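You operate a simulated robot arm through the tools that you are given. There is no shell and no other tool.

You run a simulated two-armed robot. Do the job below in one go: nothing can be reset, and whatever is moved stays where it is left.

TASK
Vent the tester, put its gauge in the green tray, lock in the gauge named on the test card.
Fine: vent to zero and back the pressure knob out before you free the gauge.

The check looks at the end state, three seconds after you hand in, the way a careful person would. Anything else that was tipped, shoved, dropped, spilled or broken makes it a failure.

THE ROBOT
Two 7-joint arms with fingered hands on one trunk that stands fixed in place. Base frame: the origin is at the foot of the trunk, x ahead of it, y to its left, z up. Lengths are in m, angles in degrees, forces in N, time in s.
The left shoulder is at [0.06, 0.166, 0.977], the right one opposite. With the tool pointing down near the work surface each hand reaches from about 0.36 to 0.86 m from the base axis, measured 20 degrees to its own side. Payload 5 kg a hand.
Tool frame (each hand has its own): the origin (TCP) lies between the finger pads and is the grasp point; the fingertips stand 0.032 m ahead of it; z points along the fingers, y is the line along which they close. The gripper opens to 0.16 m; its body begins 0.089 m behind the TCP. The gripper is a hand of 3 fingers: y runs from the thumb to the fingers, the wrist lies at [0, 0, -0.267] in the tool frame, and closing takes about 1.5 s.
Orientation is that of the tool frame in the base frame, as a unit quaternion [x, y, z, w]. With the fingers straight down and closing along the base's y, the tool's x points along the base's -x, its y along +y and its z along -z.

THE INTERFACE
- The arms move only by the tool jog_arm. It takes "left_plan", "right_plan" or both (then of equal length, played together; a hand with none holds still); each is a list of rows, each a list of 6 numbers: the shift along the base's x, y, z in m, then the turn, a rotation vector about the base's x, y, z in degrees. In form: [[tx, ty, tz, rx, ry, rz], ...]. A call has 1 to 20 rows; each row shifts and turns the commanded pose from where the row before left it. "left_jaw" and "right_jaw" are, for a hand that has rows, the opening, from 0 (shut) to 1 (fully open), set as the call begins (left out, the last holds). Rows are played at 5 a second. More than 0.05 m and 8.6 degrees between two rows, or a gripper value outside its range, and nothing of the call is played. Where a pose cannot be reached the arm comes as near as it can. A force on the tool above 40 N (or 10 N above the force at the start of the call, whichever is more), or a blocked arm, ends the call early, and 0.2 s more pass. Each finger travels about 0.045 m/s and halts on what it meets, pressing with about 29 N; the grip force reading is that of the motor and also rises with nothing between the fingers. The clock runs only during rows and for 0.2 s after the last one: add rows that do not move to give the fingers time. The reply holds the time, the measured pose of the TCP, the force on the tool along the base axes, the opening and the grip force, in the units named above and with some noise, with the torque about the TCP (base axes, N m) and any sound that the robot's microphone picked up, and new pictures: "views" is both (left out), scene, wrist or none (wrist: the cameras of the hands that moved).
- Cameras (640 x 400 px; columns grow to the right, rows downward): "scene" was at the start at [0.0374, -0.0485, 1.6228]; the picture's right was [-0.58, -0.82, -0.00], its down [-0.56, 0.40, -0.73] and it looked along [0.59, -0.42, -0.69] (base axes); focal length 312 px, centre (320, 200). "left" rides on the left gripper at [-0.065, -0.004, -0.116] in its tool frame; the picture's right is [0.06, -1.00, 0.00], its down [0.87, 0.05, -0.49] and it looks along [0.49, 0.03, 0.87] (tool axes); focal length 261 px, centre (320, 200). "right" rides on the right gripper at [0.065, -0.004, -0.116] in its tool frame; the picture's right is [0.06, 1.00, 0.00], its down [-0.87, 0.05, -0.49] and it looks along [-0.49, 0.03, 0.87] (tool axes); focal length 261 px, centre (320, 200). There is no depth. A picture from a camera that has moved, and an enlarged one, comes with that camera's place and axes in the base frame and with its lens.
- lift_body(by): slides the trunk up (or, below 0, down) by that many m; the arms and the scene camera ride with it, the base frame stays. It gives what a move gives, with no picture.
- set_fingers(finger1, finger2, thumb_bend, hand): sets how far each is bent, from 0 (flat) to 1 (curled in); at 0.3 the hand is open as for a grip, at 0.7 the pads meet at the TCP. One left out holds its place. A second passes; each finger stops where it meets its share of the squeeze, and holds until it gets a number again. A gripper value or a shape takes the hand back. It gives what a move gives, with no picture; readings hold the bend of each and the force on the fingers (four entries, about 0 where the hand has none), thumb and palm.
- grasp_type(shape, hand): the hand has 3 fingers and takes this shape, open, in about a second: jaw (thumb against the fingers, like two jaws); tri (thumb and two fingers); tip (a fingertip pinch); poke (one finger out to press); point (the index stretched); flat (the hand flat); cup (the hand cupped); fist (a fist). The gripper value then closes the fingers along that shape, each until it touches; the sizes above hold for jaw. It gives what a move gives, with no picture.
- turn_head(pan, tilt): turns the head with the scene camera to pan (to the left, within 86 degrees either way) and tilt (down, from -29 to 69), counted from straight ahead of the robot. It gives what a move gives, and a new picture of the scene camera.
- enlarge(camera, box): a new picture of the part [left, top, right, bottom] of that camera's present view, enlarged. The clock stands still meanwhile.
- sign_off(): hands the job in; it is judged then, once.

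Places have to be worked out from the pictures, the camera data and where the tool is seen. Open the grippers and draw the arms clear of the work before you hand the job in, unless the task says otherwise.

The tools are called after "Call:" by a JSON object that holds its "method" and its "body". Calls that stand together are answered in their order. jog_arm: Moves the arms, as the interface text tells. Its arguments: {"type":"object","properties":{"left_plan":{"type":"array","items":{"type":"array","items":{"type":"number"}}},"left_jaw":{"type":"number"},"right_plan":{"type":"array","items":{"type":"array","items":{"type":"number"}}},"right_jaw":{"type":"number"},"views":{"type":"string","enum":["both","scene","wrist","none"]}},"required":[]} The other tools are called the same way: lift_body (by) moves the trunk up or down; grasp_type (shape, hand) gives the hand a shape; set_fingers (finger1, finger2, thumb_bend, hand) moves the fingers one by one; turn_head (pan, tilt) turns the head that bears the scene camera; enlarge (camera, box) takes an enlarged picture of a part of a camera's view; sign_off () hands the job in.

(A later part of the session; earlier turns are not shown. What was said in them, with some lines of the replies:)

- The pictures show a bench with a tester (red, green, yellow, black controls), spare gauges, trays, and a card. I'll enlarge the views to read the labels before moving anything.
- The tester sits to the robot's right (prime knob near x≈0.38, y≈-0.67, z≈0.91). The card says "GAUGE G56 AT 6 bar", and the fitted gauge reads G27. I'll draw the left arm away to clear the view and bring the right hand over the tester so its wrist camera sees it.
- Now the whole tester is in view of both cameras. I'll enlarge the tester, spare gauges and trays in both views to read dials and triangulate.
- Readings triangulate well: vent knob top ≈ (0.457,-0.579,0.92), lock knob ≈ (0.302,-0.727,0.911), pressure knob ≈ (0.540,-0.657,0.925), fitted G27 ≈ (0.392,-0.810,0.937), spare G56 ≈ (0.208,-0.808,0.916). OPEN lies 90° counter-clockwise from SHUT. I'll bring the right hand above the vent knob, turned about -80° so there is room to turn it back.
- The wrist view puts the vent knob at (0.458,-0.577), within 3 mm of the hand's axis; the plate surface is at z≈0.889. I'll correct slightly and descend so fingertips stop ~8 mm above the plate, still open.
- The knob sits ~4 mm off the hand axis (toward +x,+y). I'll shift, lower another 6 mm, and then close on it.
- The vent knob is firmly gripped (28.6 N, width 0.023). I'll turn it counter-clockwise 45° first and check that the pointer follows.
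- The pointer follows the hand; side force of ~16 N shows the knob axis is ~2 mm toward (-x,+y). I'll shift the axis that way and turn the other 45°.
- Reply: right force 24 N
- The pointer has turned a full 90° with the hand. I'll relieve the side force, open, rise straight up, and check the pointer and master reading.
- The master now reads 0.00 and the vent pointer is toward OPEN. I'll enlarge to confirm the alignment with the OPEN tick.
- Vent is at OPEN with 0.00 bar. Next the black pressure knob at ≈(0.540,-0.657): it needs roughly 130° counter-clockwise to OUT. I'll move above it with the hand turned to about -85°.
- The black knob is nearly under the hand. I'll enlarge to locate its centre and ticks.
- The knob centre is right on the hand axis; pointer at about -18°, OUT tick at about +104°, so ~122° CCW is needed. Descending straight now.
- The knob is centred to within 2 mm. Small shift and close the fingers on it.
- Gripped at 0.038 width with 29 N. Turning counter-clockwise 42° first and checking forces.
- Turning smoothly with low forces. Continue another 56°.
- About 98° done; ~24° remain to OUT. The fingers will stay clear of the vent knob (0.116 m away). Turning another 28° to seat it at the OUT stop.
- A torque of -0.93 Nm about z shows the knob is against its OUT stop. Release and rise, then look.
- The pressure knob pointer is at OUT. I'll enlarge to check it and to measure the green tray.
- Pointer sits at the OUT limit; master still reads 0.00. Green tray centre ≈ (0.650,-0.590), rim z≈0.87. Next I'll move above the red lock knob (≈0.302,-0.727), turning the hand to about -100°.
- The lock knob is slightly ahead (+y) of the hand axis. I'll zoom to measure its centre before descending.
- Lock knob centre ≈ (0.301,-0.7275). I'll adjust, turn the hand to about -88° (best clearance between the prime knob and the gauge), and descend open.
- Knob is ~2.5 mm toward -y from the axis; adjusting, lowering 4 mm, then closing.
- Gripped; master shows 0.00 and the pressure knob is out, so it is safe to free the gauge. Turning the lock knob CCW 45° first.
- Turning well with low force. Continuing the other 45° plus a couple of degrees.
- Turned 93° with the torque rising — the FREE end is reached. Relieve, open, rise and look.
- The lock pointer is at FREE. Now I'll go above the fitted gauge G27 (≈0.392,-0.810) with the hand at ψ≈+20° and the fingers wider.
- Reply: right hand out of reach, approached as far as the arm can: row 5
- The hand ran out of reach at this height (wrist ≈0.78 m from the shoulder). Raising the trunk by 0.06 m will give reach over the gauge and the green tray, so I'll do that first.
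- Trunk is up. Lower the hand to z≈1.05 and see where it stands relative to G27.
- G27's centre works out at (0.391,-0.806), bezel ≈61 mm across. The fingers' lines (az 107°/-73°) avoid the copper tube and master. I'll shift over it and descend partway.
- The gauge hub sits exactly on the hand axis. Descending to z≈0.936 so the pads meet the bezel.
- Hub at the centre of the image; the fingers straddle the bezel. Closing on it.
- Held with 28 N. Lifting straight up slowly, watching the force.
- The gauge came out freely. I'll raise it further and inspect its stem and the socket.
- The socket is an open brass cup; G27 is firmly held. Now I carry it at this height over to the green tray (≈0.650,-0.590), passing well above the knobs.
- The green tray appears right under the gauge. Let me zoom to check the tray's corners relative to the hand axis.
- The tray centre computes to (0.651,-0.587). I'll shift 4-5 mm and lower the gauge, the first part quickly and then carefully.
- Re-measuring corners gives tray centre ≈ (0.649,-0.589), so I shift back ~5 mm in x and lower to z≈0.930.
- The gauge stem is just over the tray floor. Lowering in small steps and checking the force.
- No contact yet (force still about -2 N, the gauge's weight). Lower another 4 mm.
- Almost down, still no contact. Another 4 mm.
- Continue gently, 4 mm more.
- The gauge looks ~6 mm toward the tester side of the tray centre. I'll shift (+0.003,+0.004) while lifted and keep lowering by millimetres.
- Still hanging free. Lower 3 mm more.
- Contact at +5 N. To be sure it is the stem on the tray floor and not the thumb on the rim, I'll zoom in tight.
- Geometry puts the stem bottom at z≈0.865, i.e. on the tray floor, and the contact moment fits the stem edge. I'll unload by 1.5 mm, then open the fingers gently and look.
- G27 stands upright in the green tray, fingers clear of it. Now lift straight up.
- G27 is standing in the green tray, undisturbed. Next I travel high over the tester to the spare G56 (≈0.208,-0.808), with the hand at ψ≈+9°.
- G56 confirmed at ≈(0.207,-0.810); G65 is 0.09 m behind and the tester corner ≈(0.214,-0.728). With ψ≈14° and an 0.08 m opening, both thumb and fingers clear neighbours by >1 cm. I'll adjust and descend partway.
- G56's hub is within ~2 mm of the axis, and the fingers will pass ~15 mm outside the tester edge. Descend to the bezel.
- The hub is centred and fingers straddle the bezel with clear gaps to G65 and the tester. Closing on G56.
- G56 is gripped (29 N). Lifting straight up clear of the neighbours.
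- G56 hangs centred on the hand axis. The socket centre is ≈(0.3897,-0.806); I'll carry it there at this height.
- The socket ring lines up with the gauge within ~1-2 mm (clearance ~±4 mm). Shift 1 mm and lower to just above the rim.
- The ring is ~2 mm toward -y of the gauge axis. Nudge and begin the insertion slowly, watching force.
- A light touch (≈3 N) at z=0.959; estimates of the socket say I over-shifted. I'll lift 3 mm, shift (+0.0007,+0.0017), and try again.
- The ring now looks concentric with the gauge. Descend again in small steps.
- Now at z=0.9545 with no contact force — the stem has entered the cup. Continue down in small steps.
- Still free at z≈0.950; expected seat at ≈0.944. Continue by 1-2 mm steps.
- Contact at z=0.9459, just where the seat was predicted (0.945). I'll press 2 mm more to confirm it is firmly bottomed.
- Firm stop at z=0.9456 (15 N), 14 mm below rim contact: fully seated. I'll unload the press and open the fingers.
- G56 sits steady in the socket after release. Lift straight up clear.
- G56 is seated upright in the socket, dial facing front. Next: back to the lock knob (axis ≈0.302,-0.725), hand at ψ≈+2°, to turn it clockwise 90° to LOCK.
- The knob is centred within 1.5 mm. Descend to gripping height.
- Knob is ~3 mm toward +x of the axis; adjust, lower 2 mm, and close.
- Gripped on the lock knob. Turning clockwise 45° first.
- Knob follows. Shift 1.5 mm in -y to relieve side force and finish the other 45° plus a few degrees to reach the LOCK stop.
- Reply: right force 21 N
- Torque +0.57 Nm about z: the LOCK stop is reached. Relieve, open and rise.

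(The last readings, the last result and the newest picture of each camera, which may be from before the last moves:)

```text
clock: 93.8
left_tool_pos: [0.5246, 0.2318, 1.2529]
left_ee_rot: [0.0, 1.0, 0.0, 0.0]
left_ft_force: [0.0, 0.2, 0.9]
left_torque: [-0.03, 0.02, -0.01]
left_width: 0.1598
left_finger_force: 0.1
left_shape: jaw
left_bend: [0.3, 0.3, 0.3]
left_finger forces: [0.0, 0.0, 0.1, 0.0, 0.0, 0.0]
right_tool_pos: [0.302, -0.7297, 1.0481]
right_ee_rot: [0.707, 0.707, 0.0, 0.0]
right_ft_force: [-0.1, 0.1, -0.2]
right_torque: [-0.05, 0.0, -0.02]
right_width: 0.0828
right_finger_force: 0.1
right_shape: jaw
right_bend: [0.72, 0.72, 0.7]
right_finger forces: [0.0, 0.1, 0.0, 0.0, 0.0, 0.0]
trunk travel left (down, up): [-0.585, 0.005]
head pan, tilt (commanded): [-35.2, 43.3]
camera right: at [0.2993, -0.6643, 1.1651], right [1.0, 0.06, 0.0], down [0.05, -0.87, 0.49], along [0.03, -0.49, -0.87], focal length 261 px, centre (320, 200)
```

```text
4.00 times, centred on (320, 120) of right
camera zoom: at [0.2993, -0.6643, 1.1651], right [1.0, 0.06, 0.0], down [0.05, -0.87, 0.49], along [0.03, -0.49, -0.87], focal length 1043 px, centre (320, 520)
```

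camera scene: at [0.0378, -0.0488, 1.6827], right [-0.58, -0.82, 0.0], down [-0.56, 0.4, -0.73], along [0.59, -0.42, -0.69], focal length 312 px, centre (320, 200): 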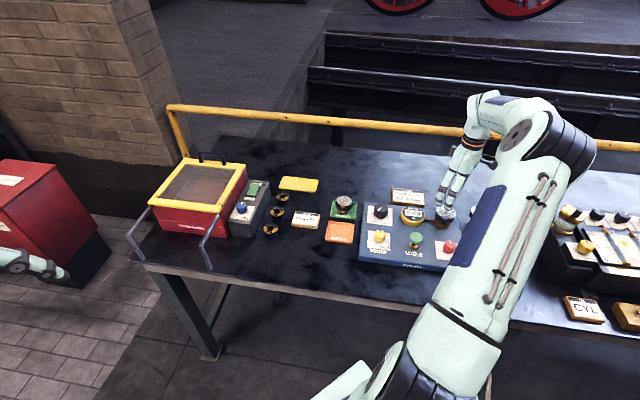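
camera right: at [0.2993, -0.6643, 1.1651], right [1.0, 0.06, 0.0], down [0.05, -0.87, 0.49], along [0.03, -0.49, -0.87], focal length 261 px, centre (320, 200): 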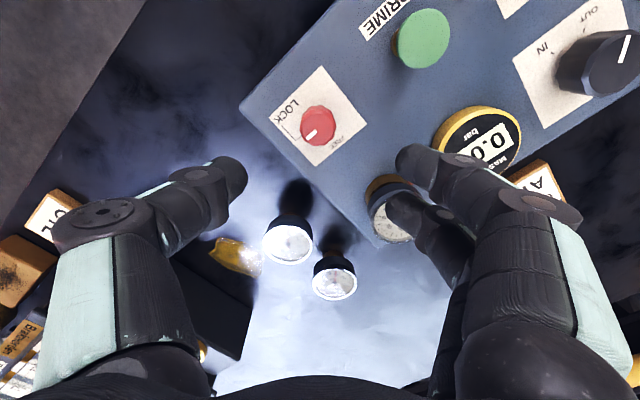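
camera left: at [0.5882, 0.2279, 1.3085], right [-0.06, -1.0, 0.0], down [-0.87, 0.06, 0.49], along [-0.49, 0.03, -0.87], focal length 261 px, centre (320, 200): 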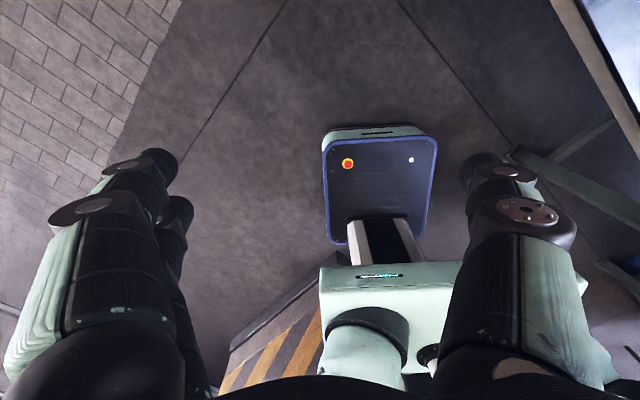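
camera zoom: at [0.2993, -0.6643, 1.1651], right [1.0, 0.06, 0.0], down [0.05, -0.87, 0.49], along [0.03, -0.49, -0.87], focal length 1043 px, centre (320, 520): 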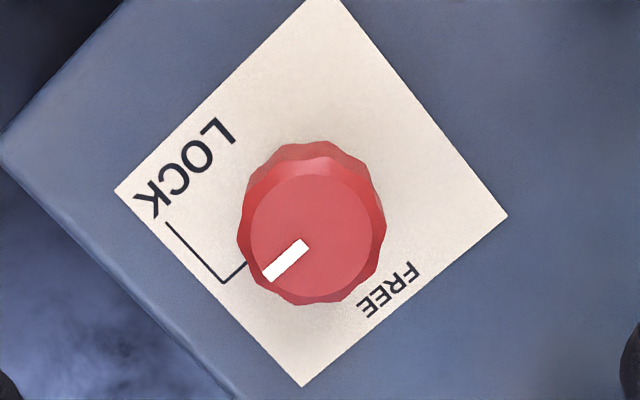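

The lock pointer is on the LOCK mark. Now I withdraw the right hand upward and back, clear of the work, and review the whole bench.

Call:
{"method": "jog_arm", "body": {"right_plan": [[0, 0, 0.04, 0, 0, 0], [0, 0, 0.045, 0, 0, 0], [0, 0, 0.045, 0, 0, 0], [0, 0, 0.045, 0, 0, 0], [-0.002, 0.04, 0.01, 0, 0, 8], [-0.002, 0.04, 0.01, 0, 0, 8], [-0.002, 0.04, 0.01, 0, 0, 8], [-0.002, 0.04, 0.01, 0, 0, 8], [-0.002, 0.04, 0.01, 0, 0, 8], [-0.002, 0.04, 0.01, 0, 0, 8], [-0.002, 0.04, 0, 0, 0, 8], [-0.002, 0.03, 0, 0, 0, 8], [0, 0, 0, 0, 0, 0]], "right_jaw": 1.0, "views": "both"}}

Call:
{"method": "enlarge", "body": {"camera": "scene", "box": [310, 160, 520, 291]}}

Call:
{"method": "enlarge", "body": {"camera": "right", "box": [0, 0, 320, 200]}}

```text
clock: 96.6
left_tool_pos: [0.5243, 0.2318, 1.2526]
left_ee_rot: [0.0, 1.0, 0.0, 0.0]
left_ft_force: [0.9, -0.1, 0.2]
left_torque: [0.02, 0.01, -0.04]
left_width: 0.1598
left_finger_force: 0.0
left_shape: jaw
left_bend: [0.3, 0.3, 0.3]
left_finger forces: [0.0, 0.0, 0.0, 0.0, 0.1, 0.1]
right_tool_pos: [0.2873, -0.4159, 1.2807]
right_ee_rot: [0.225, 0.974, 0.001, 0.001]
right_ft_force: [-0.5, -0.4, -0.3]
right_torque: [-0.03, 0.01, 0.03]
right_width: 0.1597
right_finger_force: 0.1
right_shape: jaw
right_bend: [0.3, 0.3, 0.3]
right_finger forces: [0.0, 0.0, 0.0, 0.0, 0.0, 0.0]
trunk travel left (down, up): [-0.585, 0.005]
head pan, tilt (commanded): [-35.2, 43.3]
camera scene: at [0.0376, -0.0488, 1.6827], right [-0.58, -0.82, 0.0], down [-0.56, 0.4, -0.73], along [0.59, -0.42, -0.69], focal length 312 px, centre (320, 200)
camera right: at [0.2273, -0.3922, 1.3976], right [0.38, 0.93, 0.0], down [0.81, -0.33, 0.49], along [0.45, -0.19, -0.87], focal length 261 px, centre (320, 200)
```

scene: 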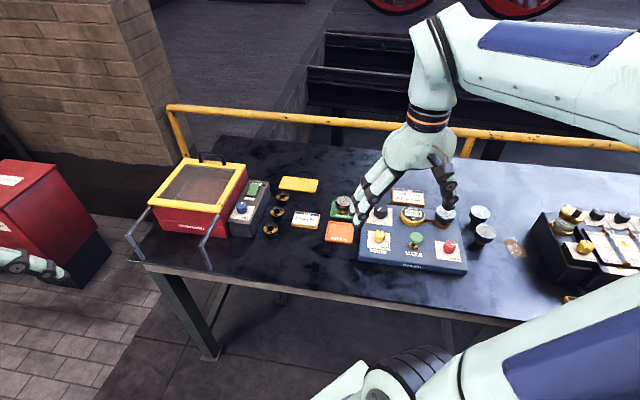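
right: 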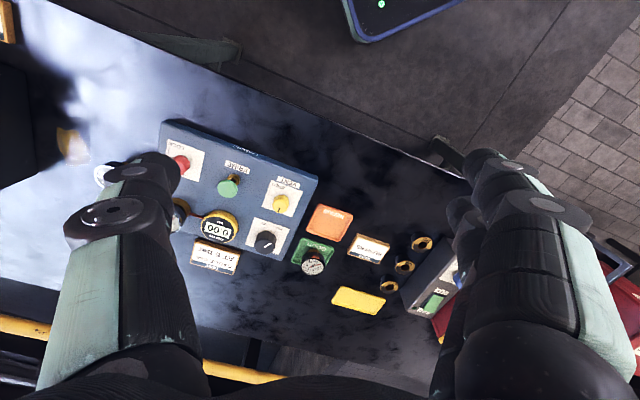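

```text
3.05 times, centred on (415, 226) of scene
camera zoom: at [0.0376, -0.0488, 1.6827], right [-0.58, -0.82, 0.0], down [-0.56, 0.4, -0.73], along [0.59, -0.42, -0.69], focal length 951 px, centre (30, 122)
```

zoom: 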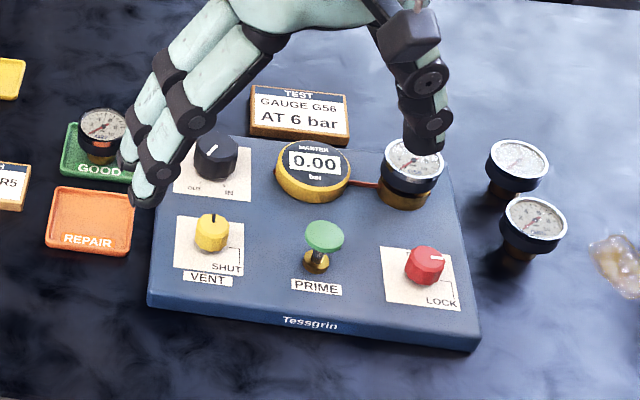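

```text
2.00 times, centred on (160, 100) of right
camera zoom: at [0.2273, -0.3922, 1.3976], right [0.38, 0.93, 0.0], down [0.81, -0.33, 0.49], along [0.45, -0.19, -0.87], focal length 521 px, centre (640, 400)
```

zoom: 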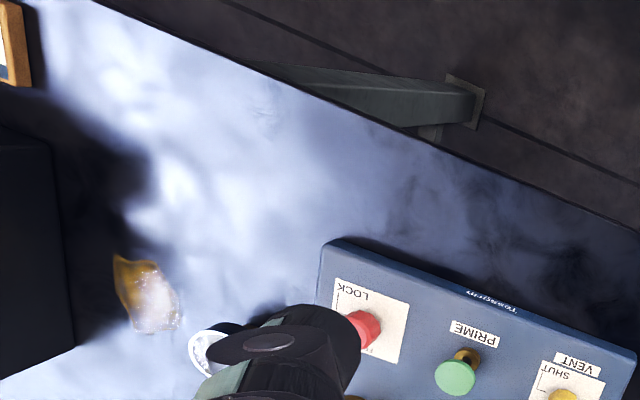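

All looks right: G27 in GOOD tray, G56 in the socket, vent open, knob at OUT, lock at LOCK. I'll draw the right hand a bit further away for an unobstructed last check.

Call:
{"method": "jog_arm", "body": {"right_plan": [[-0.01, 0.03, 0.005, 0, 0, 0], [-0.01, 0.03, 0.005, 0, 0, 0], [-0.01, 0.03, 0.005, 0, 0, 0], [-0.01, 0.03, 0.005, 0, 0, 0], [0, 0, 0, 0, 0, 0]], "views": "scene"}}

Call:
{"method": "enlarge", "body": {"camera": "scene", "box": [380, 170, 508, 250]}}

Call:
{"method": "enlarge", "body": {"camera": "scene", "box": [300, 170, 428, 250]}}

```text
clock: 97.8
left_tool_pos: [0.5247, 0.2319, 1.2522]
left_ee_rot: [0.0, 1.0, 0.0, -0.001]
left_ft_force: [-1.0, 0.1, -0.2]
left_torque: [-0.01, -0.02, 0.01]
left_width: 0.1598
left_finger_force: 0.0
left_shape: jaw
left_bend: [0.3, 0.3, 0.3]
left_finger forces: [0.0, 0.1, 0.1, 0.0, 0.0, 0.1]
right_tool_pos: [0.2456, -0.2984, 1.2984]
right_ee_rot: [0.226, 0.974, 0.0, 0.0]
right_ft_force: [0.5, -0.3, 0.4]
right_torque: [-0.02, -0.01, 0.01]
right_width: 0.1599
right_finger_force: 0.1
right_shape: jaw
right_bend: [0.3, 0.3, 0.3]
right_finger forces: [0.0, 0.0, 0.0, 0.0, 0.0, 0.0]
trunk travel left (down, up): [-0.585, 0.005]
head pan, tilt (commanded): [-35.2, 43.3]
camera scene: at [0.0376, -0.0487, 1.6828], right [-0.58, -0.82, 0.0], down [-0.56, 0.4, -0.73], along [0.59, -0.42, -0.69], focal length 312 px, centre (320, 200)
```

scene: 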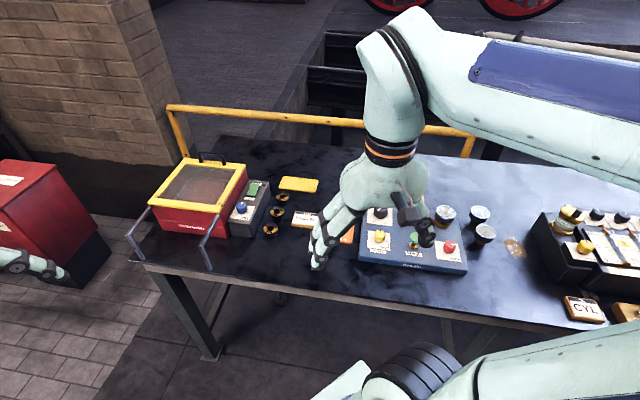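

```text
5.00 times, centred on (444, 210) of scene
camera zoom: at [0.0376, -0.0487, 1.6828], right [-0.58, -0.82, 0.0], down [-0.56, 0.4, -0.73], along [0.59, -0.42, -0.69], focal length 1560 px, centre (-300, 150)
```

zoom: 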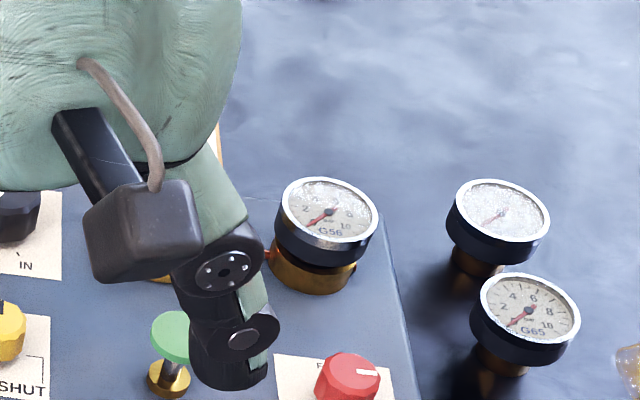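

```text
5.00 times, centred on (364, 210) of scene
camera zoom: at [0.0376, -0.0487, 1.6828], right [-0.58, -0.82, 0.0], down [-0.56, 0.4, -0.73], along [0.59, -0.42, -0.69], focal length 1560 px, centre (100, 150)
```

zoom: 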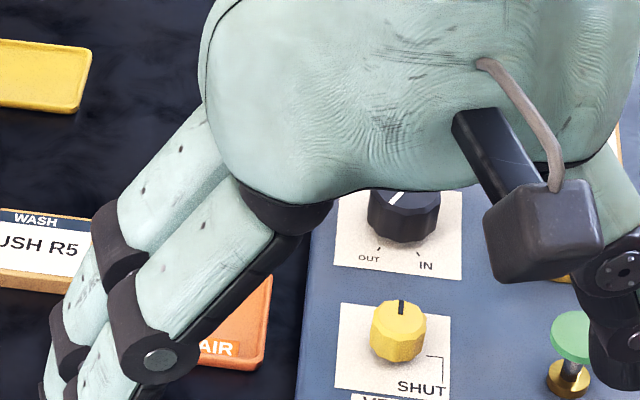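

Final check: G56 sits locked in the socket, and the last clear views showed G27 upright in the green tray. The vent was at OPEN, the pressure knob at OUT, the master at 0.00, and the neighbouring gauges had not moved. Both hands are open and clear, so I'm handing in.

Call:
{"method": "sign_off", "body": {}}

```text
The job is handed in.
```

I finished the job and handed it in; the result of the check hasn't come back.

- **Venting:** I turned the vent to OPEN, and the master gauge dropped from 5.00 to 0.00 bar. I then backed the pressure knob out to its OUT stop before touching the lock.
- **Old gauge:** I turned the lock to FREE, lifted G27 out and stood it upright in the green GOOD tray.
- **New gauge:** The test card names G56, so I fitted that one. It came to a firm stop in the socket, at about the depth G27 sat. I then turned the lock to its LOCK stop, and the pointer is on the LOCK mark.

G56 brushed the socket rim lightly on the first try, at about 3 N; I re-centred it and it went in freely. I saw nothing else moved or tipped. The trunk is still about 6 cm higher than at the start, because I raised it for reach. Both hands are open and clear of the bench.
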